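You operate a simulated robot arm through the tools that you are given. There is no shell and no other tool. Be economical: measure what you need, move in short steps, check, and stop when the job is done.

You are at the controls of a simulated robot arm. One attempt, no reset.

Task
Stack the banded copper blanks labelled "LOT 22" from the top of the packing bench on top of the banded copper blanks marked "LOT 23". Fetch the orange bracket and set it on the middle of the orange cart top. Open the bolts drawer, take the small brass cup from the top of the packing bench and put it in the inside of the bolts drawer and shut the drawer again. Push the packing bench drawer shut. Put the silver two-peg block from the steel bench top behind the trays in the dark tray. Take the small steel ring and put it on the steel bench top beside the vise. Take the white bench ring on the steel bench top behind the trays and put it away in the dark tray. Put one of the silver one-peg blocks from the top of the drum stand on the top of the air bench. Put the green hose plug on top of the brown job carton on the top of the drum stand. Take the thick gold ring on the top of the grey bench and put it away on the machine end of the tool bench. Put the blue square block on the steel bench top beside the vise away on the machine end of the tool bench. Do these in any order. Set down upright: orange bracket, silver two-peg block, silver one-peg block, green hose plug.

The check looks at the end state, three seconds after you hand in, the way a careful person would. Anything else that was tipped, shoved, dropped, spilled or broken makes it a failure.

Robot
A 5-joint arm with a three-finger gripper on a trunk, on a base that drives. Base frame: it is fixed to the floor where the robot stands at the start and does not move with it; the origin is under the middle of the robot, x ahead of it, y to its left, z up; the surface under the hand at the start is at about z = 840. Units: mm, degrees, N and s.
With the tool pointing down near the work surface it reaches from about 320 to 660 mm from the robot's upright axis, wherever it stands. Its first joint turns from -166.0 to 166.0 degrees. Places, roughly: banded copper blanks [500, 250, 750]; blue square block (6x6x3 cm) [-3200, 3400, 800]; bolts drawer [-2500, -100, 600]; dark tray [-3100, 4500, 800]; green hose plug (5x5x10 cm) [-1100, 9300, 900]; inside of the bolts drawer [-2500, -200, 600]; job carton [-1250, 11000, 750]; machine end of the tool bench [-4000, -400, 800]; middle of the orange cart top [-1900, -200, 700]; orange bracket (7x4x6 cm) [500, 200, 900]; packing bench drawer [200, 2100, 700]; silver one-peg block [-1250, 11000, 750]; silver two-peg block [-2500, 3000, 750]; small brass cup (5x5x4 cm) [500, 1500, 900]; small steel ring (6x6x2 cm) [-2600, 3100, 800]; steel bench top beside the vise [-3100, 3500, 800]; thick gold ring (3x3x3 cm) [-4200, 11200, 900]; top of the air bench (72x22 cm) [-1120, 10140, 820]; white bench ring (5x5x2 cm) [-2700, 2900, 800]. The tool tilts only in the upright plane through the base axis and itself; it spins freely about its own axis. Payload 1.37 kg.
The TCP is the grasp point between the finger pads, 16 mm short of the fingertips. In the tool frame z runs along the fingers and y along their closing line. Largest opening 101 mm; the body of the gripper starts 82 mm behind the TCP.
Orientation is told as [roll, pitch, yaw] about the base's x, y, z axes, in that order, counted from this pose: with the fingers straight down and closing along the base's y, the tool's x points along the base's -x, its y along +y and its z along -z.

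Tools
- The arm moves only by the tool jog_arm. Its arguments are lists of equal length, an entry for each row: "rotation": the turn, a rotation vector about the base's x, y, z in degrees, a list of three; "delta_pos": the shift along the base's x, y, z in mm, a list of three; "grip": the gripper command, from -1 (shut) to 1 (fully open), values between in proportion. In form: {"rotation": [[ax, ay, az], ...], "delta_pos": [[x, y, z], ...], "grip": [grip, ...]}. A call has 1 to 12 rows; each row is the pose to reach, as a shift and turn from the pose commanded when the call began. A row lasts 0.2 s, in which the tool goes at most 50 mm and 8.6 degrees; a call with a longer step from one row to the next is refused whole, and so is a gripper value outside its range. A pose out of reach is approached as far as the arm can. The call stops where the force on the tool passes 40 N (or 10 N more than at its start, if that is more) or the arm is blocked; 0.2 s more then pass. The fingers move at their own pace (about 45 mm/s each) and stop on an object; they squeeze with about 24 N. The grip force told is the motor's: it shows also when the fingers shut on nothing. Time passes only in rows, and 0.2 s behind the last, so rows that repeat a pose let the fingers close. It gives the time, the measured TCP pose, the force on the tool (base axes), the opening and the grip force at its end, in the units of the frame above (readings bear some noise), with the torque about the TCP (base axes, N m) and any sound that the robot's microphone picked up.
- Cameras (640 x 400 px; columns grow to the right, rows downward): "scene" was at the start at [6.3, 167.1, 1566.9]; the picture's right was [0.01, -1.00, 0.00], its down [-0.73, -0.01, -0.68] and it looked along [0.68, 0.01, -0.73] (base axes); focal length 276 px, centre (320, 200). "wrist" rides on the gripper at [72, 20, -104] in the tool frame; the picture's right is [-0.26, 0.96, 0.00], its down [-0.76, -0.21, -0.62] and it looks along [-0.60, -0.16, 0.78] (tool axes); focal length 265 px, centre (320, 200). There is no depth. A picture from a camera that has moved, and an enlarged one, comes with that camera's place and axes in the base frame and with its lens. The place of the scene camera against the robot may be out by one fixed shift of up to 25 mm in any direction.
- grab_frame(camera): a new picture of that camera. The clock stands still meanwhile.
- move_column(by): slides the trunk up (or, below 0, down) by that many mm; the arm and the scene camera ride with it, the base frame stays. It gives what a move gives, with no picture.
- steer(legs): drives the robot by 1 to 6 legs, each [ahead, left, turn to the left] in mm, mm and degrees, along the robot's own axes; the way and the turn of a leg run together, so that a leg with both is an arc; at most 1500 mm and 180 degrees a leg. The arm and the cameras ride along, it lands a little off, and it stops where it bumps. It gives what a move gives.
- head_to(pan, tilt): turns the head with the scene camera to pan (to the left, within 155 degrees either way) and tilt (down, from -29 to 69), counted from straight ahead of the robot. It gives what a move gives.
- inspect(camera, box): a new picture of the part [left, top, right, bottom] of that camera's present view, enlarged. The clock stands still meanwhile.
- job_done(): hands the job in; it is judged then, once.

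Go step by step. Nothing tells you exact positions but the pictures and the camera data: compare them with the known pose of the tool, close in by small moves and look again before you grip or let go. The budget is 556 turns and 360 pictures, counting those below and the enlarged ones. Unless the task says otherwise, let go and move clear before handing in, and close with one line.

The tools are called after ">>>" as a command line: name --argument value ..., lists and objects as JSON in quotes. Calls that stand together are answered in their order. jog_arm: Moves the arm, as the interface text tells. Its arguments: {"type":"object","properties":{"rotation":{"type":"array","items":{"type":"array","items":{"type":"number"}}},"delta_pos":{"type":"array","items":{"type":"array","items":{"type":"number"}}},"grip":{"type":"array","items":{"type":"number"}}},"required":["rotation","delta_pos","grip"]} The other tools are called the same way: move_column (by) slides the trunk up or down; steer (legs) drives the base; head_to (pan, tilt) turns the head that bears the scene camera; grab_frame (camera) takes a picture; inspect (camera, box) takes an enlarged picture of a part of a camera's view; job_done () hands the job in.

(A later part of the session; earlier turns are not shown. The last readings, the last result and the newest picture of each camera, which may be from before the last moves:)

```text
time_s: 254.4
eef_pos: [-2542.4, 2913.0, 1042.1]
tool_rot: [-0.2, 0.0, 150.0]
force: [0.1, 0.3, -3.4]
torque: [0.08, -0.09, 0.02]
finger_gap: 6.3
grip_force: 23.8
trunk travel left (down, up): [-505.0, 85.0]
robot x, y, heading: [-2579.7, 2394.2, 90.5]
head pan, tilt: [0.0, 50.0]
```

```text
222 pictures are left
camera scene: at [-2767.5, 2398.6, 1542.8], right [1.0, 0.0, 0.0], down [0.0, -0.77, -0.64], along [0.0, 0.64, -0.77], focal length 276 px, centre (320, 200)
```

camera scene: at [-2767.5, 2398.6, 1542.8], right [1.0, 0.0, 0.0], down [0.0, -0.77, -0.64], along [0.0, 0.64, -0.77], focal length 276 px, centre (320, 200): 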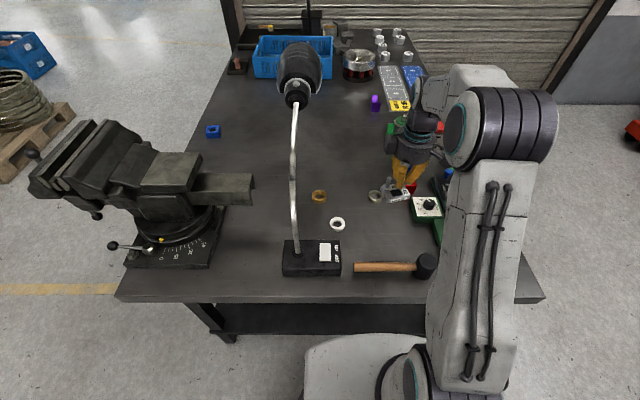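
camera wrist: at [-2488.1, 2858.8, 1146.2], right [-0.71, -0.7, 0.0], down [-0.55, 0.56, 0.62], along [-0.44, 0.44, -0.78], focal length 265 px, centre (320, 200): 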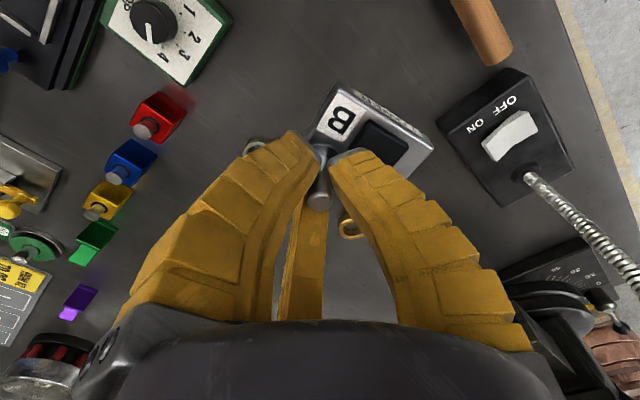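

Held well. I'll retract the arm a bit and drive around the west side of the bench toward the dark tray, staying wide of the vise.

>>> jog_arm --rotation '[[0, 0, 0], [0, 0, 0], [0, 0, 0], [0, 0, 0]]' --delta_pos '[[-10, -35, 20], [-20, -75, 40], [-30, -115, 60], [-38, -150, 70]]' --grip '[-1, -1, -1, -1]'

>>> steer --legs '[[-350, 0, 0], [0, 1500, 0]]'

>>> grab_frame --camera "wrist"

>>> head_to --pan 0 --tilt 25

>>> grab_frame --camera "scene"

```text
time_s: 255.4
eef_pos: [-2578.3, 2761.0, 1112.8]
tool_rot: [-0.2, -0.1, 150.0]
force: [-0.2, -0.2, -4.6]
torque: [0.11, -0.07, -0.03]
finger_gap: 6.1
grip_force: 23.8
trunk travel left (down, up): [-505.0, 85.0]
robot x, y, heading: [-2575.8, 2390.6, 90.2]
head pan, tilt: [0.0, 50.0]
```

```text
time_s: 264.7
eef_pos: [-4070.5, 2421.7, 1114.1]
tool_rot: [-0.1, -0.1, 148.9]
force: [0.3, 0.2, -3.9]
torque: [0.04, -0.07, -0.02]
finger_gap: 6.1
grip_force: 23.7
trunk travel left (down, up): [-505.0, 85.0]
robot x, y, heading: [-4080.7, 2051.4, 88.9]
head pan, tilt: [0.0, 50.0]
```

```text
221 pictures are left
camera wrist: at [-4018.5, 2366.6, 1217.2], right [-0.72, -0.69, 0.0], down [-0.54, 0.57, 0.62], along [-0.43, 0.45, -0.78], focal length 265 px, centre (320, 200)
```

wrist: 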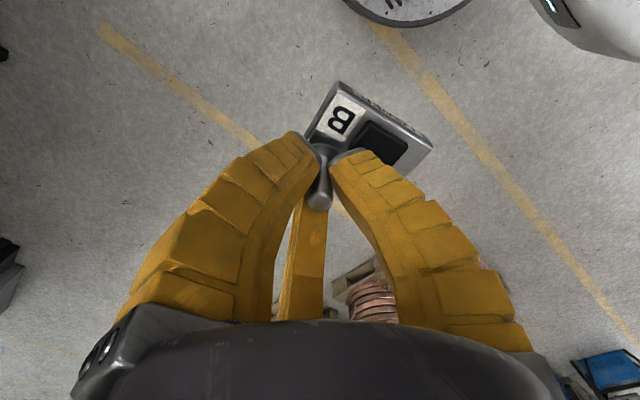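

```text
time_s: 265.6
eef_pos: [-4071.1, 2421.9, 1113.3]
tool_rot: [-0.1, -0.1, 148.9]
force: [0.3, -0.5, -2.9]
torque: [0.08, -0.08, -0.01]
finger_gap: 6.0
grip_force: 23.9
trunk travel left (down, up): [-505.0, 85.0]
robot x, y, heading: [-4076.3, 2050.9, 89.1]
head pan, tilt: [0.0, 25.0]
```

```text
220 pictures are left
camera scene: at [-4266.0, 2076.9, 1580.3], right [1.0, -0.02, 0.0], down [-0.01, -0.42, -0.91], along [0.01, 0.91, -0.42], focal length 276 px, centre (320, 200)
```

scene: 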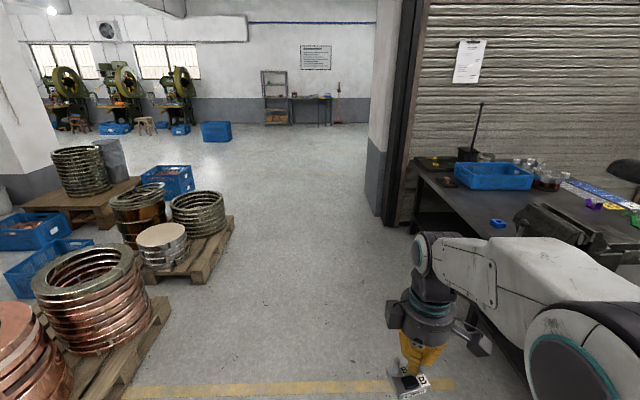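

The corridor is clear. I'll drive ahead to the tray's latitude and turn to face the bench.

>>> steer --legs '[[1200, 0, 0], [1200, 0, 0], [0, 0, -89]]'

>>> head_to --pan 0 --tilt 35

>>> grab_frame --camera "scene"

```text
time_s: 281.1
eef_pos: [-3674.6, 4421.5, 1112.8]
tool_rot: [-0.1, -0.2, 58.1]
force: [-0.9, 0.1, -4.2]
torque: [-0.03, -0.05, 0.0]
finger_gap: 5.9
grip_force: 23.9
trunk travel left (down, up): [-505.0, 85.0]
robot x, y, heading: [-4041.5, 4434.7, -1.8]
head pan, tilt: [0.0, 25.0]
```

```text
time_s: 281.8
eef_pos: [-3675.1, 4422.0, 1112.9]
tool_rot: [-0.1, -0.1, 58.1]
force: [0.1, 0.3, -5.1]
torque: [-0.08, -0.07, 0.01]
finger_gap: 5.9
grip_force: 24.5
trunk travel left (down, up): [-505.0, 85.0]
robot x, y, heading: [-4046.1, 4438.1, -2.0]
head pan, tilt: [0.0, 35.0]
```

```text
219 pictures are left
camera scene: at [-4024.2, 4600.9, 1564.6], right [-0.03, -1.0, 0.0], down [-0.57, 0.02, -0.82], along [0.82, -0.03, -0.57], focal length 276 px, centre (320, 200)
```

scene: 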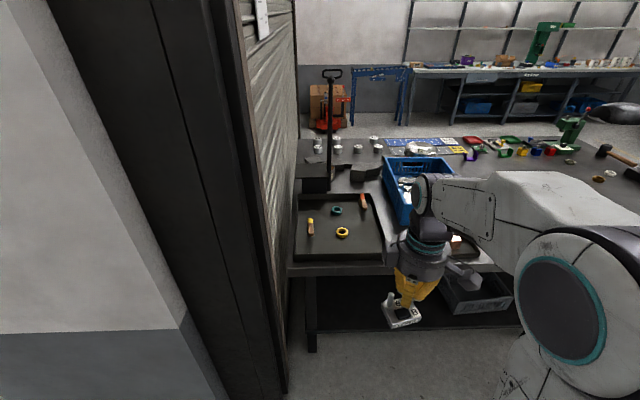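

The dark tray spans about x -3310…-2880, y 4330…4660, with tools and two rings in it; its front area is free. I'll drive closer and look from the wrist.

>>> steer --legs '[[280, 0, 2]]'

>>> grab_frame --camera "wrist"

>>> head_to --pan 0 --tilt 48

>>> grab_frame --camera "scene"

```text
time_s: 283.8
eef_pos: [-3393.0, 4434.3, 1112.7]
tool_rot: [0.0, 0.0, 60.3]
force: [-0.3, -0.1, -4.8]
torque: [-0.05, -0.05, 0.01]
finger_gap: 6.0
grip_force: 23.6
trunk travel left (down, up): [-505.0, 85.0]
robot x, y, heading: [-3762.6, 4431.0, 0.4]
head pan, tilt: [0.0, 35.0]
```

```text
218 pictures are left
camera wrist: at [-3445.6, 4380.6, 1217.0], right [-0.71, 0.71, 0.0], down [0.55, 0.55, 0.62], along [0.44, 0.44, -0.78], focal length 265 px, centre (320, 200)
```

wrist: 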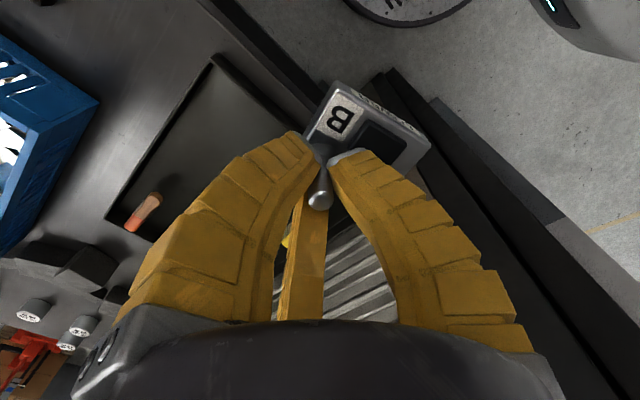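

```text
time_s: 284.6
eef_pos: [-3393.1, 4434.1, 1113.7]
tool_rot: [-0.1, -0.1, 60.3]
force: [-0.1, 0.0, -4.1]
torque: [-0.06, -0.06, -0.02]
finger_gap: 5.9
grip_force: 23.9
trunk travel left (down, up): [-505.0, 85.0]
robot x, y, heading: [-3768.6, 4434.1, 0.2]
head pan, tilt: [0.0, 48.0]
```

```text
217 pictures are left
camera scene: at [-3760.1, 4598.9, 1545.6], right [0.01, -1.0, 0.0], down [-0.74, -0.01, -0.67], along [0.67, 0.01, -0.74], focal length 276 px, centre (320, 200)
```

scene: 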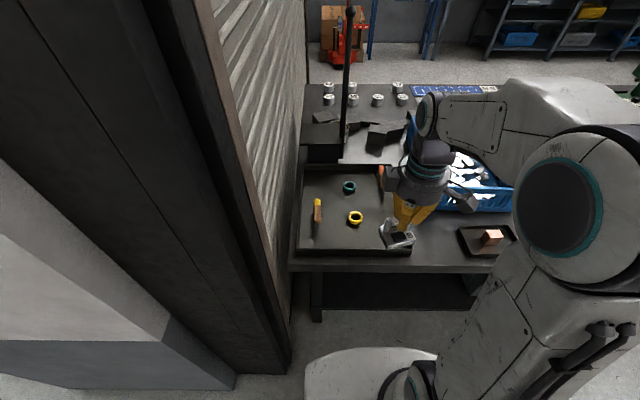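

I'll place the block at tray position about (-3235,4425), clear of the rings. Moving over and down.

>>> jog_arm --rotation '[[0, 0, 0], [0, 0, 0], [0, 0, 0], [0, 0, 0], [0, 0, 0], [0, 0, 0], [0, 0, 0], [0, 0, 0], [0, 0, 0]]' --delta_pos '[[45, -8, 0], [90, -15, 0], [135, -22, 0], [171, -29, -10], [171, -29, -55], [171, -29, -100], [171, -29, -145], [171, -29, -190], [171, -29, -220]]' --grip '[-1, -1, -1, -1, -1, -1, -1, -1, -1]'

>>> grab_frame --camera "wrist"

>>> inspect --camera "scene" --box '[280, 130, 460, 280]'

```text
time_s: 286.6
eef_pos: [-3221.7, 4403.0, 891.3]
tool_rot: [-0.1, -0.1, 60.3]
force: [0.9, -0.5, -4.1]
torque: [-0.05, -0.05, 0.0]
finger_gap: 6.1
grip_force: 24.3
trunk travel left (down, up): [-505.0, 85.0]
robot x, y, heading: [-3763.1, 4435.9, 0.6]
head pan, tilt: [0.0, 48.0]
```

```text
216 pictures are left
camera wrist: at [-3275.2, 4349.7, 995.5], right [-0.71, 0.71, 0.0], down [0.55, 0.55, 0.62], along [0.44, 0.44, -0.78], focal length 265 px, centre (320, 200)
```

wrist: 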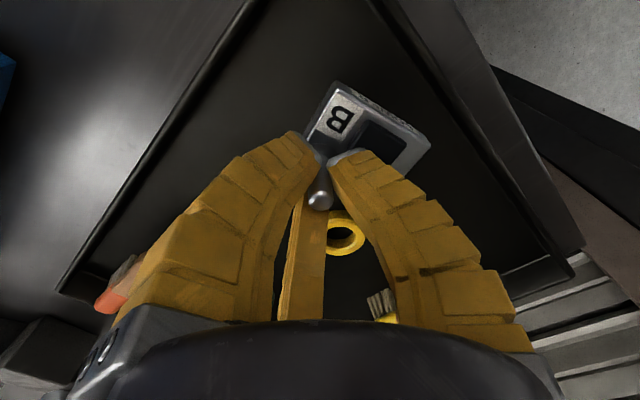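

```text
2.67 times, centred on (370, 205) of scene
camera zoom: at [-3759.6, 4598.9, 1545.6], right [0.01, -1.0, 0.0], down [-0.74, -0.01, -0.67], along [0.67, 0.01, -0.74], focal length 737 px, centre (187, 187)
```

zoom: 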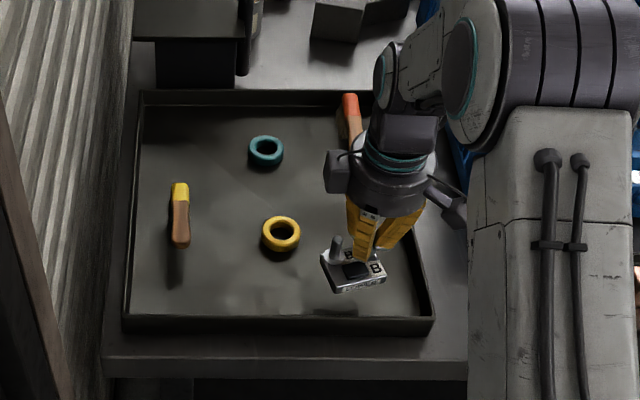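

>>> jog_arm --rotation '[[0, 0, 0], [0, 0, 0], [0, 0, 0], [0, 0, 0], [0, 0, 0], [0, 0, 0], [0, 0, 0]]' --delta_pos '[[0, 0, -20], [0, 0, -32], [0, 0, -36], [0, 0, -39], [0, 0, -42], [0, 0, -44], [0, 0, -46]]' --grip '[-1, -1, -1, -1, -1, -1, -1]'

>>> inspect --camera "wrist" --box '[220, 50, 460, 250]'

```text
time_s: 288.1
eef_pos: [-3222.2, 4404.7, 848.6]
tool_rot: [-0.6, -0.3, 60.3]
force: [2.8, -5.6, 15.4]
torque: [-0.1, -0.06, 0.02]
finger_gap: 11.8
grip_force: 23.9
trunk travel left (down, up): [-505.0, 85.0]
robot x, y, heading: [-3762.1, 4434.1, 0.4]
head pan, tilt: [0.0, 48.0]
```

```text
2.00 times, centred on (340, 150) of wrist
camera zoom: at [-3275.4, 4351.1, 952.5], right [-0.71, 0.71, -0.01], down [0.55, 0.55, 0.63], along [0.45, 0.44, -0.78], focal length 531 px, centre (280, 300)
```

zoom: 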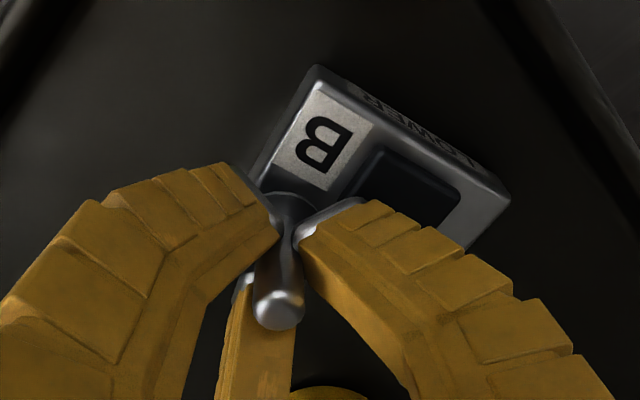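

Contact at 15 N. I'll ease up and release, then rise straight.

>>> jog_arm --rotation '[[0, 0, 0], [0, 0, 0], [0, 0, 0], [0, 0, 0], [0, 0, 0], [0, 0, 0], [0, 0, 0], [0, 0, 0], [0, 0, 0], [0, 0, 0]]' --delta_pos '[[0, 0, 2], [0, 0, 2], [0, 0, 2], [0, 0, 2], [0, 0, 20], [0, 0, 50], [0, 0, 95], [0, 0, 140], [0, 0, 185], [0, 0, 230]]' --grip '[-0.35, -0.35, -0.35, -0.35, -0.35, -0.35, 0, 0, 0, 0]'

>>> grab_frame --camera "wrist"

>>> inspect --camera "scene" --box '[280, 130, 460, 280]'

```text
time_s: 290.4
eef_pos: [-3218.7, 4403.1, 1078.9]
tool_rot: [-0.2, -0.1, 60.3]
force: [0.0, 0.2, -0.8]
torque: [-0.02, -0.01, -0.01]
finger_gap: 54.3
grip_force: 2.8
trunk travel left (down, up): [-505.0, 85.0]
robot x, y, heading: [-3762.2, 4434.7, 0.5]
head pan, tilt: [0.0, 48.0]
```

```text
213 pictures are left
camera wrist: at [-3272.1, 4349.1, 1182.8], right [-0.71, 0.71, 0.0], down [0.55, 0.55, 0.62], along [0.44, 0.44, -0.78], focal length 265 px, centre (320, 200)
```

wrist: 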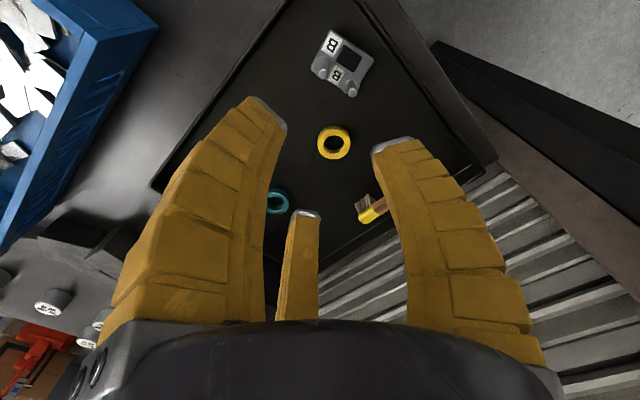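

```text
2.67 times, centred on (370, 205) of scene
camera zoom: at [-3760.8, 4598.9, 1545.6], right [0.01, -1.0, 0.0], down [-0.74, -0.01, -0.67], along [0.67, 0.01, -0.74], focal length 737 px, centre (187, 187)
```

zoom: 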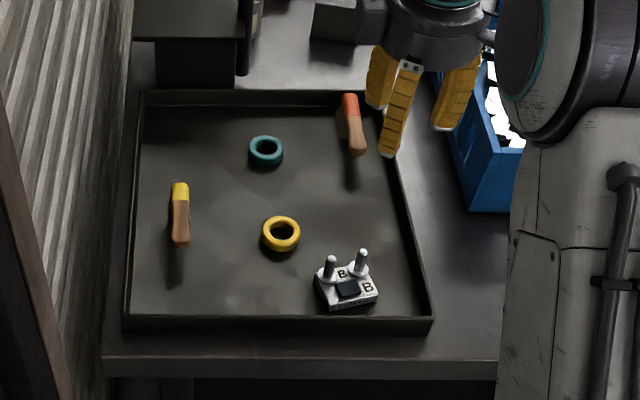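

The two-peg block stands upright in the tray. I'll go back the same way for the white ring.

>>> jog_arm --rotation '[[0, 0, 0], [0, 0, 0], [0, 0, 0], [0, 0, 0]]' --delta_pos '[[-45, 8, 10], [-90, 15, 20], [-135, 22, 30], [-170, 30, 35]]' --grip '[0, 0, 0, 0]'

>>> steer --legs '[[-310, 0, -0.5], [0, 0, 90], [-1200, 0, 0], [-1200, 0, 0]]'

```text
time_s: 291.4
eef_pos: [-3390.3, 4436.0, 1115.1]
tool_rot: [-0.2, 0.0, 60.4]
force: [0.4, -0.1, -0.5]
torque: [-0.02, -0.01, 0.03]
finger_gap: 54.3
grip_force: 3.3
trunk travel left (down, up): [-505.0, 85.0]
robot x, y, heading: [-3767.4, 4431.2, 0.4]
head pan, tilt: [0.0, 48.0]
```

```text
time_s: 308.7
eef_pos: [-4113.3, 2398.8, 1115.1]
tool_rot: [-0.2, -0.1, 148.1]
force: [-1.3, 0.5, 0.0]
torque: [-0.01, -0.01, -0.01]
finger_gap: 54.3
grip_force: 2.9
trunk travel left (down, up): [-505.0, 85.0]
robot x, y, heading: [-4123.0, 2022.8, 88.1]
head pan, tilt: [0.0, 48.0]
```

>>> steer --legs '[[0, 0, 1.9], [0, -1480, 0]]'

>>> head_to --pan 0 --tilt 45

>>> grab_frame --camera "scene"

```text
time_s: 316.4
eef_pos: [-2645.1, 2404.6, 1115.2]
tool_rot: [-0.1, -0.1, 150.3]
force: [0.0, -0.3, 0.5]
torque: [0.02, 0.02, 0.0]
finger_gap: 54.1
grip_force: 2.6
trunk travel left (down, up): [-505.0, 85.0]
robot x, y, heading: [-2641.4, 2027.4, 90.5]
head pan, tilt: [0.0, 48.0]
```

```text
time_s: 317.0
eef_pos: [-2644.6, 2405.1, 1115.2]
tool_rot: [-0.1, -0.1, 150.2]
force: [0.1, 0.0, 0.4]
torque: [0.0, 0.0, 0.02]
finger_gap: 54.2
grip_force: 3.3
trunk travel left (down, up): [-505.0, 85.0]
robot x, y, heading: [-2641.8, 2026.0, 90.7]
head pan, tilt: [0.0, 45.0]
```

```text
211 pictures are left
camera scene: at [-2831.4, 2040.3, 1549.8], right [1.0, 0.01, 0.0], down [0.01, -0.71, -0.71], along [-0.01, 0.71, -0.71], focal length 276 px, centre (320, 200)
```

scene: 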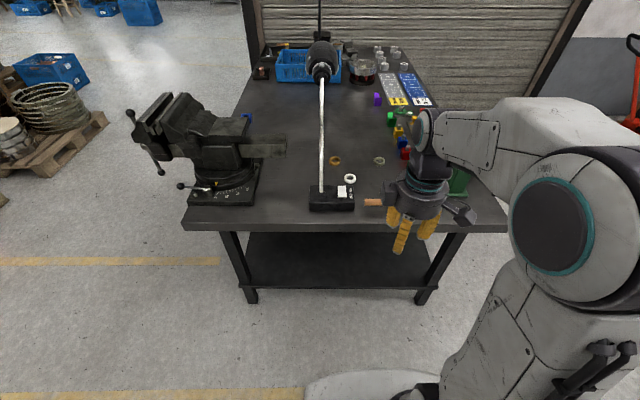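

>>> steer --legs '[[370, 0, -0.6]]'

>>> grab_frame --camera "wrist"

>>> grab_frame --camera "scene"

```text
time_s: 319.4
eef_pos: [-2636.6, 2773.7, 1114.2]
tool_rot: [-0.1, -0.2, 149.0]
force: [0.6, -0.2, -0.3]
torque: [0.0, -0.04, 0.0]
finger_gap: 54.3
grip_force: 2.8
trunk travel left (down, up): [-505.0, 85.0]
robot x, y, heading: [-2643.5, 2393.0, 89.2]
head pan, tilt: [0.0, 45.0]
```

```text
210 pictures are left
camera wrist: at [-2583.7, 2719.6, 1218.9], right [-0.72, -0.69, 0.0], down [-0.54, 0.57, 0.62], along [-0.43, 0.45, -0.78], focal length 265 px, centre (320, 200)
```

wrist: 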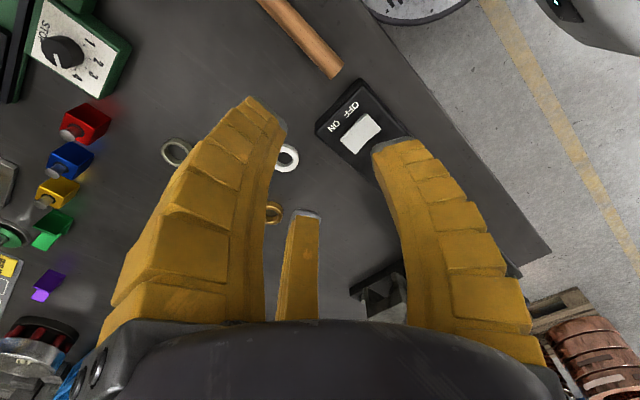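

```text
209 pictures are left
camera scene: at [-2829.5, 2414.3, 1549.8], right [1.0, -0.01, 0.0], down [-0.01, -0.71, -0.71], along [0.01, 0.71, -0.71], focal length 276 px, centre (320, 200)
```

scene: 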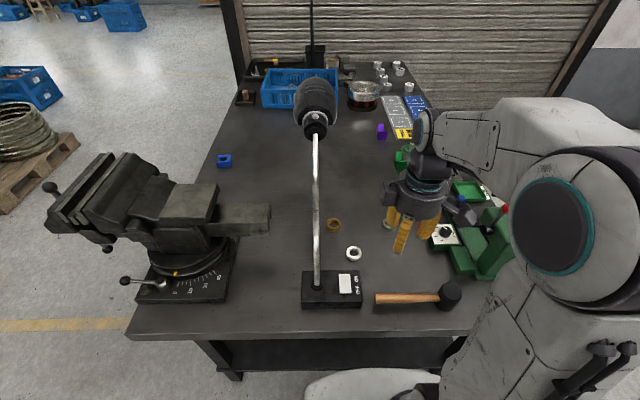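

White ring is at about (-2705,2931). I'll move above it with moderate opening.

>>> jog_arm --rotation '[[0, 0, 0], [0, 0, 0], [0, 0, 0], [0, 0, 0], [0, 0, 0], [0, 0, 0], [0, 0, 0]]' --delta_pos '[[-10, 30, -20], [-25, 65, -45], [-40, 100, -70], [-55, 130, -95], [-66, 150, -125], [-68, 157, -165], [-68, 157, -185]]' --grip '[0.5, 0.5, 0.5, 0.5, 0.5, 0.5, 0.5]'

>>> grab_frame --camera "wrist"

```text
time_s: 321.0
eef_pos: [-2700.7, 2932.0, 931.1]
tool_rot: [-0.1, -0.1, 149.0]
force: [0.6, 0.1, 0.2]
torque: [0.0, -0.01, 0.0]
finger_gap: 78.1
grip_force: 1.9
trunk travel left (down, up): [-505.0, 85.0]
robot x, y, heading: [-2644.6, 2403.5, 89.1]
head pan, tilt: [0.0, 45.0]
```

```text
208 pictures are left
camera wrist: at [-2650.4, 2876.8, 1034.4], right [-0.72, -0.69, 0.0], down [-0.54, 0.57, 0.62], along [-0.43, 0.45, -0.78], focal length 265 px, centre (320, 200)
```

wrist: 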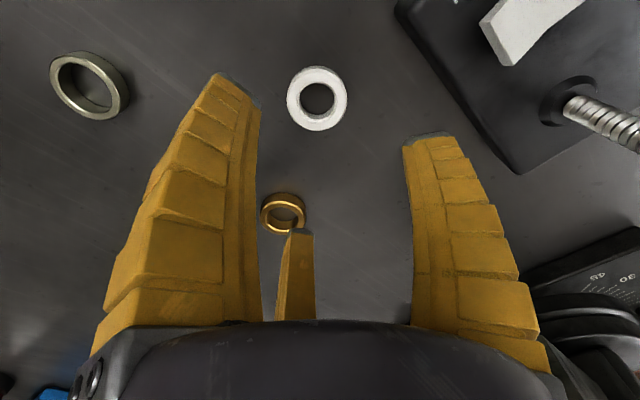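

>>> jog_arm --rotation '[[0, 0, 0], [0, 0, 0], [0, 0, 0], [0, 0, 0], [0, 0, 0], [0, 0, 0], [0, 0, 0], [0, 0, 0], [0, 0, 0]]' --delta_pos '[[3, -2, -40], [3, -2, -80], [3, -2, -105], [3, -2, -116], [3, -2, -116], [3, -2, -116], [3, -2, -116], [3, -2, -116], [3, -2, -116]]' --grip '[0.5, 0.5, 0.5, 0.5, -1, -1, -1, -1, -1]'

>>> grab_frame --camera "wrist"

```text
time_s: 323.0
eef_pos: [-2699.0, 2930.5, 816.8]
tool_rot: [-0.2, -0.2, 149.1]
force: [-3.7, -1.1, 8.0]
torque: [0.05, 0.07, 0.03]
finger_gap: 43.6
grip_force: 24.3
trunk travel left (down, up): [-505.0, 85.0]
robot x, y, heading: [-2643.6, 2400.7, 89.2]
head pan, tilt: [0.0, 45.0]
```

```text
207 pictures are left
camera wrist: at [-2647.5, 2873.8, 920.3], right [-0.72, -0.69, 0.0], down [-0.54, 0.56, 0.62], along [-0.43, 0.45, -0.78], focal length 265 px, centre (320, 200)
```

wrist: 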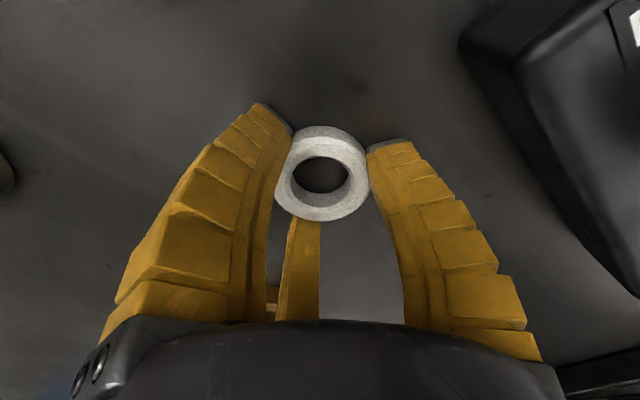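

Ring gripped. Lift, retract and drive to the tray again.

>>> jog_arm --rotation '[[0, 0, 0], [0, 0, 0], [0, 0, 0], [0, 0, 0], [0, 0, 0], [0, 0, 0], [0, 0, 0], [0, 0, 0], [0, 0, 0]]' --delta_pos '[[0, 0, 30], [0, 0, 70], [0, 0, 115], [0, 0, 160], [15, -30, 190], [30, -65, 215], [45, -100, 240], [55, -135, 265], [60, -160, 290]]' --grip '[-1, -1, -1, -1, -1, -1, -1, -1, -1]'

>>> steer --legs '[[-370, 0, 0.8], [0, 1470, 0]]'

>>> grab_frame --camera "wrist"

```text
time_s: 325.0
eef_pos: [-2640.6, 2769.1, 1103.9]
tool_rot: [-0.1, -0.1, 149.1]
force: [0.1, 0.1, -2.2]
torque: [-0.02, 0.0, -0.01]
finger_gap: 42.5
grip_force: 23.5
trunk travel left (down, up): [-505.0, 85.0]
robot x, y, heading: [-2638.8, 2396.5, 89.2]
head pan, tilt: [0.0, 45.0]
```

```text
time_s: 334.1
eef_pos: [-4077.0, 2426.5, 1104.3]
tool_rot: [-0.1, -0.1, 147.7]
force: [-0.5, 0.4, -1.4]
torque: [0.01, -0.02, -0.01]
finger_gap: 42.6
grip_force: 24.4
trunk travel left (down, up): [-505.0, 85.0]
robot x, y, heading: [-4090.5, 2052.8, 87.6]
head pan, tilt: [0.0, 45.0]
```

```text
206 pictures are left
camera wrist: at [-4027.3, 2370.6, 1208.6], right [-0.74, -0.67, 0.0], down [-0.53, 0.58, 0.62], along [-0.42, 0.46, -0.78], focal length 265 px, centre (320, 200)
```

wrist: 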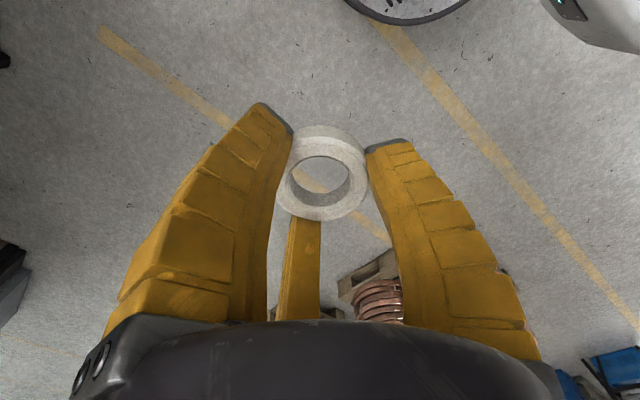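

>>> steer --legs '[[0, 0, 2.4], [1220, 0, 0], [1220, 0, 0], [0, 0, -90]]'

>>> head_to --pan 0 --tilt 48

```text
time_s: 350.2
eef_pos: [-3732.1, 4458.7, 1104.3]
tool_rot: [-0.1, -0.1, 59.4]
force: [0.2, 0.3, -2.3]
torque: [-0.02, -0.01, 0.04]
finger_gap: 42.8
grip_force: 24.2
trunk travel left (down, up): [-505.0, 85.0]
robot x, y, heading: [-4105.4, 4455.8, -0.4]
head pan, tilt: [0.0, 45.0]
```

```text
time_s: 350.8
eef_pos: [-3734.3, 4459.1, 1105.1]
tool_rot: [-0.1, 0.0, 59.5]
force: [0.0, 0.1, -1.6]
torque: [0.02, -0.01, -0.04]
finger_gap: 42.8
grip_force: 23.6
trunk travel left (down, up): [-505.0, 85.0]
robot x, y, heading: [-4105.8, 4454.8, -0.2]
head pan, tilt: [0.0, 48.0]
```

>>> steer --legs '[[340, 0, 0]]'

>>> jog_arm --rotation '[[0, 0, 0], [0, 0, 0], [0, 0, 0], [0, 0, 0], [0, 0, 0], [0, 0, 0], [0, 0, 0], [0, 0, 0]]' --delta_pos '[[40, 20, 0], [80, 40, 0], [120, 60, -10], [143, 80, -40], [143, 80, -85], [143, 80, -130], [143, 80, -175], [143, 80, -205]]' --grip '[-1, -1, -1, -1, -1, -1, -1, -1]'

>>> grab_frame --camera "wrist"

>>> inspect --camera "scene" --box '[280, 130, 460, 280]'

```text
time_s: 353.0
eef_pos: [-3390.6, 4457.0, 1103.9]
tool_rot: [-0.1, -0.1, 59.5]
force: [-0.5, -0.3, -1.7]
torque: [0.01, 0.0, 0.03]
finger_gap: 42.7
grip_force: 23.9
trunk travel left (down, up): [-505.0, 85.0]
robot x, y, heading: [-3765.1, 4453.9, -0.3]
head pan, tilt: [0.0, 48.0]
```

```text
time_s: 354.8
eef_pos: [-3247.4, 4533.7, 900.3]
tool_rot: [-0.1, -0.1, 59.5]
force: [1.1, 0.4, -1.4]
torque: [0.0, 0.01, -0.04]
finger_gap: 42.6
grip_force: 23.8
trunk travel left (down, up): [-505.0, 85.0]
robot x, y, heading: [-3762.3, 4456.3, -0.4]
head pan, tilt: [0.0, 48.0]
```

```text
205 pictures are left
camera wrist: at [-3300.5, 4481.2, 1004.4], right [-0.7, 0.72, 0.0], down [0.56, 0.55, 0.62], along [0.45, 0.43, -0.78], focal length 265 px, centre (320, 200)
```

wrist: 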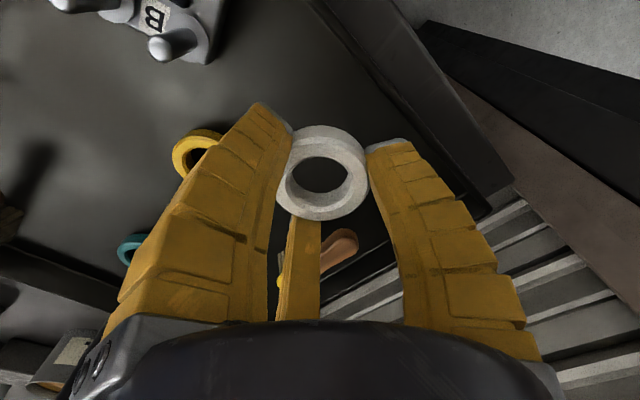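

```text
2.67 times, centred on (370, 205) of scene
camera zoom: at [-3756.8, 4619.7, 1545.6], right [-0.01, -1.0, 0.0], down [-0.74, 0.0, -0.67], along [0.67, 0.0, -0.74], focal length 737 px, centre (187, 187)
```

zoom: 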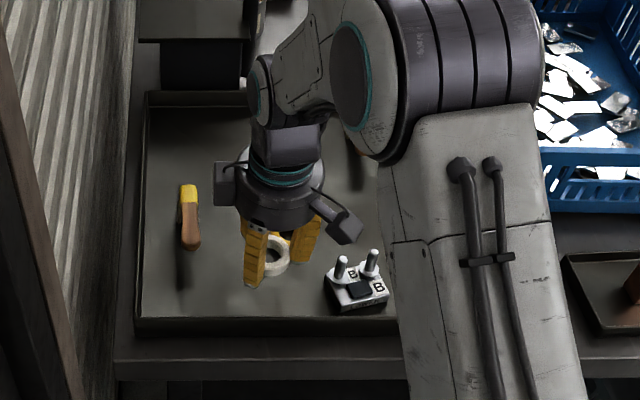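

>>> jog_arm --rotation '[[0, 0, 0], [0, 0, 0], [0, 0, 0], [0, 0, 0], [0, 0, 0], [0, 0, 0]]' --delta_pos '[[0, 0, -35], [0, 0, -65], [0, 0, -70], [0, 0, -73], [0, 0, -76], [0, 0, -78]]' --grip '[-1, -1, -1, -1, -1, -1]'

```text
time_s: 356.2
eef_pos: [-3247.9, 4536.2, 824.1]
tool_rot: [-0.3, -0.3, 59.4]
force: [-0.6, -3.0, 18.6]
torque: [-0.24, 0.12, 0.08]
finger_gap: 44.5
grip_force: 24.0
trunk travel left (down, up): [-505.0, 85.0]
robot x, y, heading: [-3763.0, 4451.6, -0.5]
head pan, tilt: [0.0, 48.0]
```

Contact. Ease up, release and rise.

>>> jog_arm --rotation '[[0, 0, 0], [0, 0, 0], [0, 0, 0], [0, 0, 0], [0, 0, 0], [0, 0, 0], [0, 0, 0], [0, 0, 0], [0, 0, 0], [0, 0, 0]]' --delta_pos '[[0, 0, 2], [0, 0, 2], [0, 0, 2], [0, 0, 4], [0, 0, 30], [0, 0, 75], [0, 0, 120], [0, 0, 165], [0, 0, 210], [0, 0, 250]]' --grip '[0.4, 0.4, 0.4, 0.4, 0.4, 0.4, 0, 0, 0, 0]'

>>> grab_frame --camera "wrist"

```text
time_s: 358.4
eef_pos: [-3247.0, 4533.5, 1073.0]
tool_rot: [-0.1, -0.1, 59.5]
force: [-0.4, 0.7, 0.0]
torque: [-0.02, -0.02, -0.01]
finger_gap: 54.2
grip_force: 3.0
trunk travel left (down, up): [-505.0, 85.0]
robot x, y, heading: [-3763.9, 4453.8, -0.6]
head pan, tilt: [0.0, 48.0]
```

```text
203 pictures are left
camera wrist: at [-3300.9, 4481.5, 1176.6], right [-0.7, 0.72, 0.0], down [0.56, 0.55, 0.62], along [0.45, 0.43, -0.78], focal length 265 px, centre (320, 200)
```

wrist: 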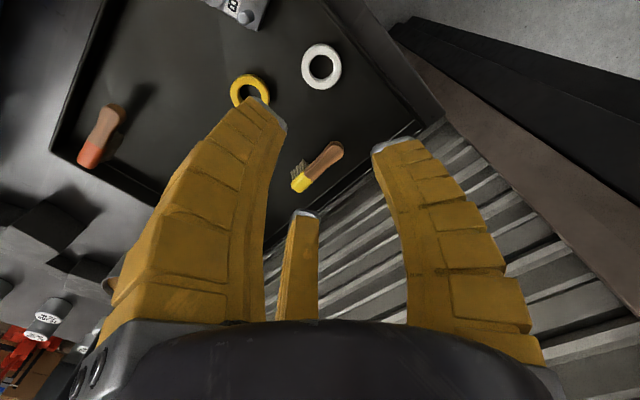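

White ring is in the tray. Going back for the steel ring.

>>> jog_arm --rotation '[[0, 0, 0], [0, 0, 0], [0, 0, 0], [0, 0, 0]]' --delta_pos '[[-40, -20, 10], [-80, -40, 20], [-115, -60, 30], [-143, -80, 35]]' --grip '[0, 0, 0, 0]'

>>> steer --legs '[[-330, 0, 0.5], [0, 0, 90], [-1220, 0, 0], [-1220, 0, 0]]'

```text
time_s: 359.4
eef_pos: [-3392.3, 4457.1, 1107.8]
tool_rot: [-0.2, -0.1, 59.5]
force: [-0.3, -1.1, -1.0]
torque: [0.0, -0.03, -0.01]
finger_gap: 54.3
grip_force: 2.9
trunk travel left (down, up): [-505.0, 85.0]
robot x, y, heading: [-3766.6, 4453.3, -0.6]
head pan, tilt: [0.0, 48.0]
```

```text
time_s: 377.1
eef_pos: [-4145.8, 2357.1, 1107.9]
tool_rot: [-0.1, -0.1, 149.2]
force: [-0.3, -0.4, 0.5]
torque: [0.01, 0.0, 0.0]
finger_gap: 54.6
grip_force: 2.5
trunk travel left (down, up): [-505.0, 85.0]
robot x, y, heading: [-4143.3, 1988.1, 89.5]
head pan, tilt: [0.0, 48.0]
```

>>> steer --legs '[[0, -1500, 0.5], [0, -70, 0]]'

>>> steer --legs '[[400, 0, 0]]'

>>> grab_frame --camera "scene"

>>> grab_frame --camera "wrist"

```text
time_s: 384.9
eef_pos: [-2635.9, 2361.1, 1106.8]
tool_rot: [0.0, -0.1, 150.8]
force: [0.8, -0.2, 0.5]
torque: [-0.01, 0.04, -0.02]
finger_gap: 54.2
grip_force: 2.6
trunk travel left (down, up): [-505.0, 85.0]
robot x, y, heading: [-2623.6, 1990.2, 90.9]
head pan, tilt: [0.0, 48.0]
```

```text
time_s: 387.4
eef_pos: [-2647.3, 2762.0, 1107.2]
tool_rot: [-0.2, -0.2, 151.2]
force: [0.0, 0.4, 0.4]
torque: [0.01, -0.04, 0.03]
finger_gap: 54.4
grip_force: 3.1
trunk travel left (down, up): [-505.0, 85.0]
robot x, y, heading: [-2631.5, 2390.5, 91.5]
head pan, tilt: [0.0, 48.0]
```

```text
202 pictures are left
camera scene: at [-2821.4, 2394.9, 1545.6], right [1.0, 0.02, 0.0], down [0.02, -0.74, -0.67], along [-0.02, 0.67, -0.74], focal length 276 px, centre (320, 200)
```

scene: 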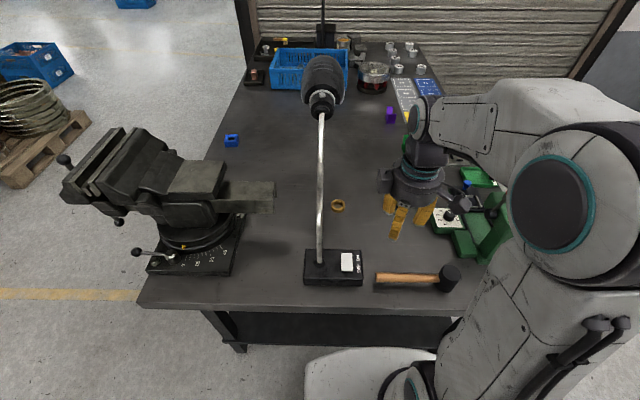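

```text
201 pictures are left
camera wrist: at [-2594.0, 2708.4, 1210.8], right [-0.7, -0.72, 0.0], down [-0.56, 0.54, 0.62], along [-0.45, 0.43, -0.78], focal length 265 px, centre (320, 200)
```

wrist: 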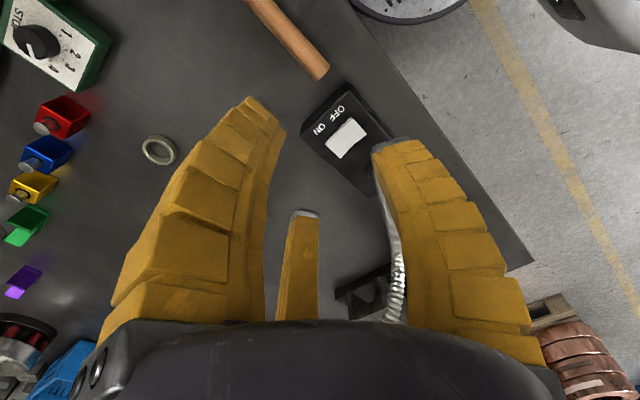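

Steel ring at (-2558,3055). I'll nudge closer to bring it within reach, then move above it.

>>> steer --legs '[[25, -60, -1.5]]'

>>> jog_arm --rotation '[[0, 0, 0], [0, 0, 0], [0, 0, 0], [0, 0, 0], [0, 0, 0], [0, 0, 0], [0, 0, 0], [0, 0, 0]]' --delta_pos '[[5, 40, -10], [10, 80, -25], [15, 120, -45], [20, 160, -65], [25, 200, -85], [25, 235, -110], [25, 255, -145], [25, 265, -175]]' --grip '[0.6, 0.6, 0.6, 0.6, 0.6, 0.6, 0.6, 0.6]'

>>> grab_frame --camera "wrist"

```text
time_s: 388.4
eef_pos: [-2579.0, 2787.4, 1106.5]
tool_rot: [-0.1, -0.1, 149.7]
force: [0.0, 1.2, -0.3]
torque: [0.01, 0.03, -0.02]
finger_gap: 54.4
grip_force: 2.4
trunk travel left (down, up): [-505.0, 85.0]
robot x, y, heading: [-2571.5, 2416.3, 89.9]
head pan, tilt: [0.0, 48.0]
```

```text
time_s: 390.2
eef_pos: [-2551.6, 3053.1, 930.8]
tool_rot: [-0.1, -0.2, 149.6]
force: [0.1, 0.6, 1.0]
torque: [0.01, -0.03, 0.02]
finger_gap: 82.8
grip_force: 1.1
trunk travel left (down, up): [-505.0, 85.0]
robot x, y, heading: [-2575.6, 2411.3, 90.0]
head pan, tilt: [0.0, 48.0]
```

```text
200 pictures are left
camera wrist: at [-2499.8, 2998.4, 1033.9], right [-0.71, -0.7, 0.0], down [-0.55, 0.56, 0.62], along [-0.43, 0.45, -0.78], focal length 265 px, centre (320, 200)
```

wrist: 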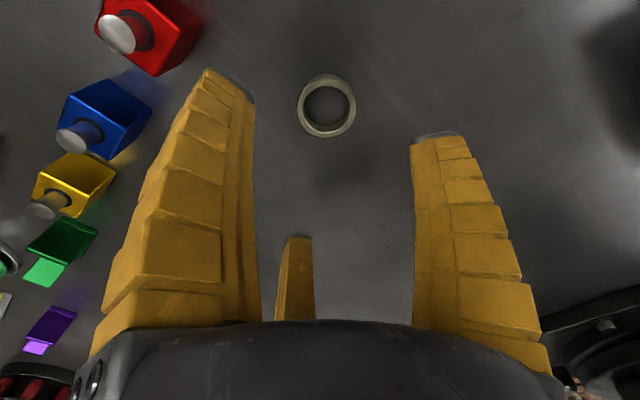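

>>> jog_arm --rotation '[[0, 0, 0], [0, 0, 0], [0, 0, 0], [0, 0, 0], [0, 0, 0], [0, 0, 0], [0, 0, 0], [0, 0, 0], [0, 0, 0]]' --delta_pos '[[-6, -2, -40], [-6, -2, -80], [-6, -2, -105], [-6, -2, -115], [-6, -2, -115], [-6, -2, -115], [-6, -2, -115], [-6, -2, -115], [-6, -2, -115]]' --grip '[0.6, 0.6, 0.6, 0.6, -1, -1, -1, -1, -1]'

>>> grab_frame --camera "wrist"

```text
time_s: 392.2
eef_pos: [-2561.0, 3050.8, 816.2]
tool_rot: [-0.3, 0.0, 149.7]
force: [0.1, -0.8, 2.6]
torque: [0.03, -0.08, -0.03]
finger_gap: 47.9
grip_force: 23.7
trunk travel left (down, up): [-505.0, 85.0]
robot x, y, heading: [-2571.3, 2413.7, 89.8]
head pan, tilt: [0.0, 48.0]
```

```text
199 pictures are left
camera wrist: at [-2508.3, 2995.5, 920.6], right [-0.71, -0.7, 0.0], down [-0.55, 0.56, 0.62], along [-0.43, 0.45, -0.78], focal length 265 px, centre (320, 200)
```

wrist: 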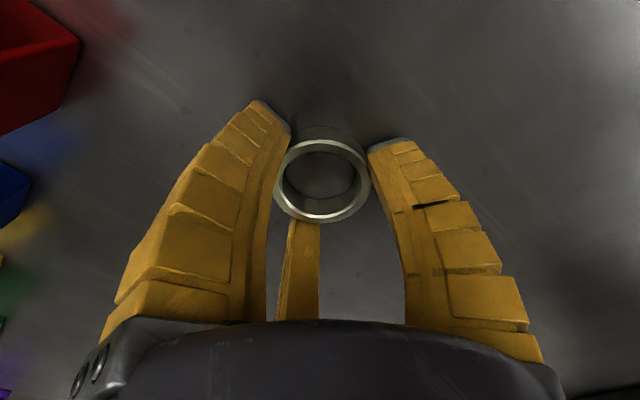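

Steel ring gripped. Lift, retract, then drive to the west side near the vise.

>>> jog_arm --rotation '[[0, 0, 0], [0, 0, 0], [0, 0, 0], [0, 0, 0], [0, 0, 0], [0, 0, 0], [0, 0, 0], [0, 0, 0], [0, 0, 0]]' --delta_pos '[[0, 0, 35], [0, 0, 80], [0, -20, 120], [-5, -60, 145], [-10, -105, 165], [-15, -150, 185], [-18, -190, 210], [-20, -230, 235], [-20, -265, 265]]' --grip '[-1, -1, -1, -1, -1, -1, -1, -1, -1]'

>>> steer --legs '[[-370, 0, 0], [0, 1500, 0], [0, 0, 0.5], [730, 0, 0], [730, 0, 0], [0, 0, -90]]'

>>> head_to --pan 0 --tilt 42

>>> grab_frame --camera "scene"

```text
time_s: 394.2
eef_pos: [-2579.5, 2784.0, 1082.4]
tool_rot: [-0.1, -0.1, 149.8]
force: [-0.9, -0.3, -1.4]
torque: [0.05, 0.0, 0.03]
finger_gap: 47.3
grip_force: 24.0
trunk travel left (down, up): [-505.0, 85.0]
robot x, y, heading: [-2570.0, 2414.8, 89.8]
head pan, tilt: [0.0, 48.0]
```

```text
time_s: 414.8
eef_pos: [-3683.4, 3490.2, 1082.5]
tool_rot: [-0.1, -0.2, 61.0]
force: [0.8, 0.7, -0.6]
torque: [0.01, -0.01, 0.02]
finger_gap: 46.8
grip_force: 23.7
trunk travel left (down, up): [-505.0, 85.0]
robot x, y, heading: [-4055.3, 3471.7, 1.2]
head pan, tilt: [0.0, 48.0]
```

```text
time_s: 415.4
eef_pos: [-3683.3, 3488.5, 1081.6]
tool_rot: [-0.1, 0.0, 61.0]
force: [-0.2, 0.5, -0.4]
torque: [0.02, 0.03, 0.01]
finger_gap: 46.5
grip_force: 24.4
trunk travel left (down, up): [-505.0, 85.0]
robot x, y, heading: [-4054.6, 3473.3, 1.1]
head pan, tilt: [0.0, 42.0]
```

```text
198 pictures are left
camera scene: at [-4047.8, 3641.0, 1554.1], right [0.02, -1.0, 0.0], down [-0.67, -0.01, -0.74], along [0.74, 0.02, -0.67], focal length 276 px, centre (320, 200)
```

scene: 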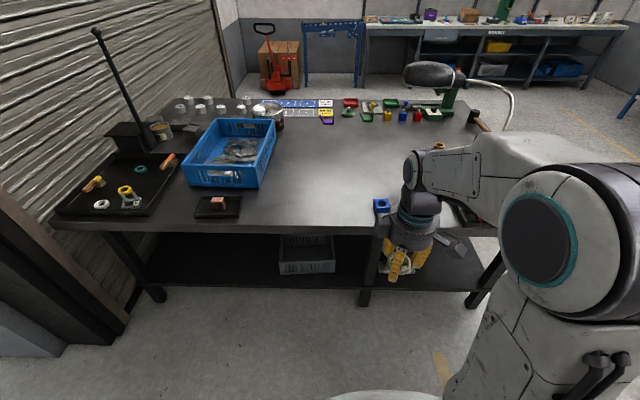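

>>> steer --legs '[[330, 40, -1]]'

>>> grab_frame --camera "wrist"

>>> grab_frame --camera "scene"

```text
time_s: 417.6
eef_pos: [-3362.9, 3525.3, 1081.7]
tool_rot: [0.0, -0.2, 59.9]
force: [0.9, 0.2, -1.5]
torque: [0.01, 0.03, -0.02]
finger_gap: 46.8
grip_force: 24.2
trunk travel left (down, up): [-505.0, 85.0]
robot x, y, heading: [-3735.4, 3515.9, 0.5]
head pan, tilt: [0.0, 42.0]
```

```text
197 pictures are left
camera wrist: at [-3415.7, 3471.3, 1185.3], right [-0.7, 0.71, 0.0], down [0.56, 0.55, 0.62], along [0.44, 0.44, -0.78], focal length 265 px, centre (320, 200)
```

wrist: 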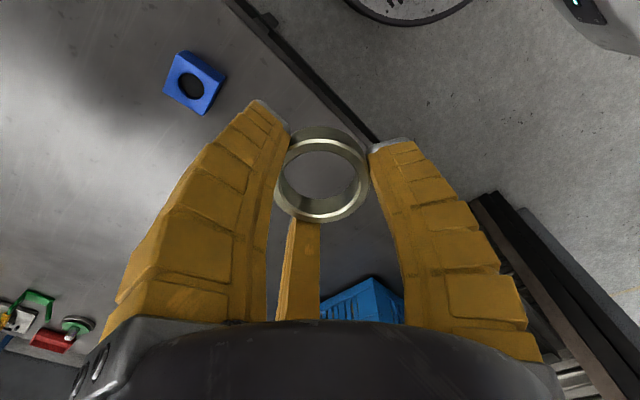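

```text
196 pictures are left
camera scene: at [-3723.0, 3683.4, 1554.1], right [0.0, -1.0, 0.0], down [-0.67, 0.0, -0.74], along [0.74, 0.0, -0.67], focal length 276 px, centre (320, 200)
```

scene: 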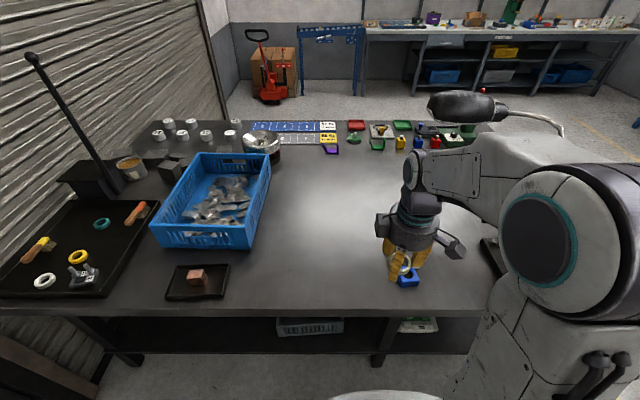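

Blue block is at (-3233,3422). I'll set the ring at about (-3150,3530), clear of it.

>>> jog_arm --rotation '[[0, 0, 0], [0, 0, 0], [0, 0, 0], [0, 0, 0], [0, 0, 0], [0, 0, 0], [0, 0, 0], [0, 0, 0], [0, 0, 0], [0, 0, 0]]' --delta_pos '[[45, 0, -10], [90, 0, -30], [135, 3, -50], [175, 5, -70], [205, 5, -100], [213, 5, -145], [213, 5, -190], [213, 5, -230], [213, 5, -250], [213, 5, -257]]' --grip '[-1, -1, -1, -1, -1, -1, -1, -1, -1, -1]'

>>> jog_arm --rotation '[[0, 0, 0], [0, 0, 0], [0, 0, 0], [0, 0, 0]]' --delta_pos '[[0, 0, -3], [0, 0, -6], [0, 0, -8], [0, 0, -10]]' --grip '[-1, -1, -1, -1]'

>>> grab_frame --camera "wrist"

```text
time_s: 419.8
eef_pos: [-3148.1, 3529.8, 822.4]
tool_rot: [-0.2, -0.2, 59.9]
force: [0.1, 0.5, -1.9]
torque: [0.07, -0.05, 0.0]
finger_gap: 46.5
grip_force: 24.0
trunk travel left (down, up): [-505.0, 85.0]
robot x, y, heading: [-3732.9, 3515.2, -0.0]
head pan, tilt: [0.0, 42.0]
```

```text
time_s: 420.8
eef_pos: [-3149.0, 3529.5, 815.1]
tool_rot: [-0.3, -0.2, 59.8]
force: [0.0, -0.1, 10.8]
torque: [0.08, 0.23, -0.01]
finger_gap: 47.0
grip_force: 24.1
trunk travel left (down, up): [-505.0, 85.0]
robot x, y, heading: [-3731.0, 3516.9, 0.2]
head pan, tilt: [0.0, 42.0]
```

```text
195 pictures are left
camera wrist: at [-3202.5, 3476.8, 920.4], right [-0.7, 0.71, 0.0], down [0.55, 0.55, 0.62], along [0.45, 0.44, -0.78], focal length 265 px, centre (320, 200)
```

wrist: 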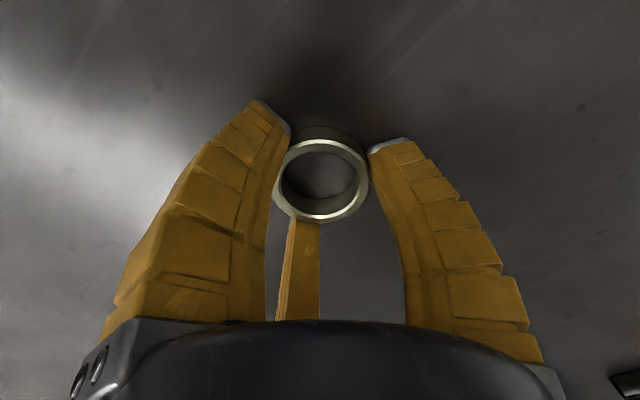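

Ring is down. Release, rise, and move over to view the blue block.

>>> jog_arm --rotation '[[0, 0, 0], [0, 0, 0], [0, 0, 0], [0, 0, 0], [0, 0, 0], [0, 0, 0], [0, 0, 0], [0, 0, 0], [0, 0, 0], [0, 0, 0]]' --delta_pos '[[0, 0, 2], [0, 0, 2], [0, 0, 4], [0, 0, 30], [0, 0, 75], [0, 0, 120], [-20, -25, 145], [-45, -55, 150], [-70, -85, 150], [-88, -107, 150]]' --grip '[0.4, 0.4, 0.4, 0.4, 0.4, 0.8, 1, 1, 1, 1]'

>>> grab_frame --camera "wrist"

```text
time_s: 423.0
eef_pos: [-3236.8, 3418.9, 968.2]
tool_rot: [-0.2, -0.1, 60.0]
force: [0.1, -0.7, 0.5]
torque: [0.01, -0.01, 0.01]
finger_gap: 100.5
grip_force: 0.1
trunk travel left (down, up): [-505.0, 85.0]
robot x, y, heading: [-3734.3, 3515.8, 0.3]
head pan, tilt: [0.0, 42.0]
```

```text
194 pictures are left
camera wrist: at [-3290.3, 3367.3, 1070.3], right [-0.7, 0.71, 0.0], down [0.56, 0.55, 0.62], along [0.44, 0.44, -0.78], focal length 265 px, centre (320, 200)
```

wrist: 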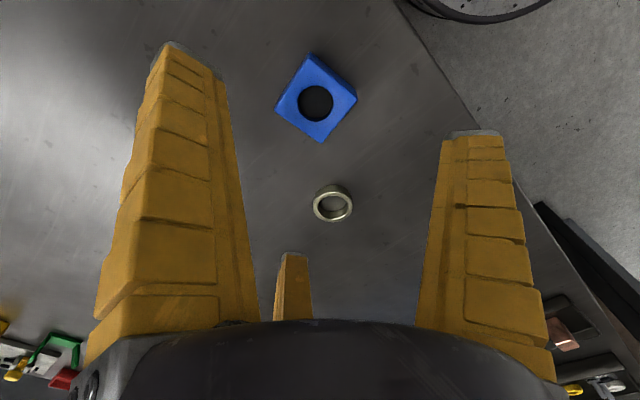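

>>> inspect --camera "wrist" --box '[250, 30, 390, 160]'

```text
3.08 times, centred on (320, 95) of wrist
camera zoom: at [-3290.3, 3367.3, 1070.3], right [-0.7, 0.71, 0.0], down [0.56, 0.55, 0.62], along [0.44, 0.44, -0.78], focal length 817 px, centre (320, 523)
```

zoom: 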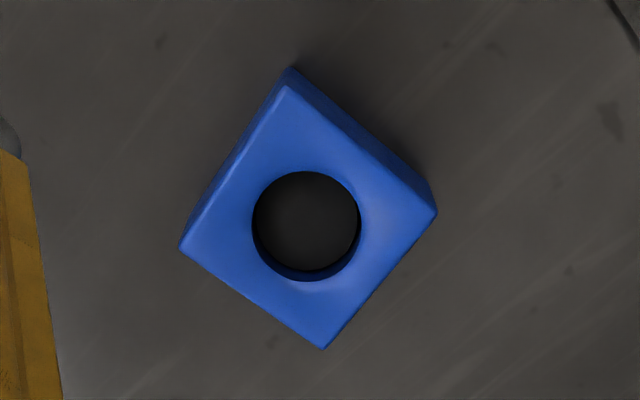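

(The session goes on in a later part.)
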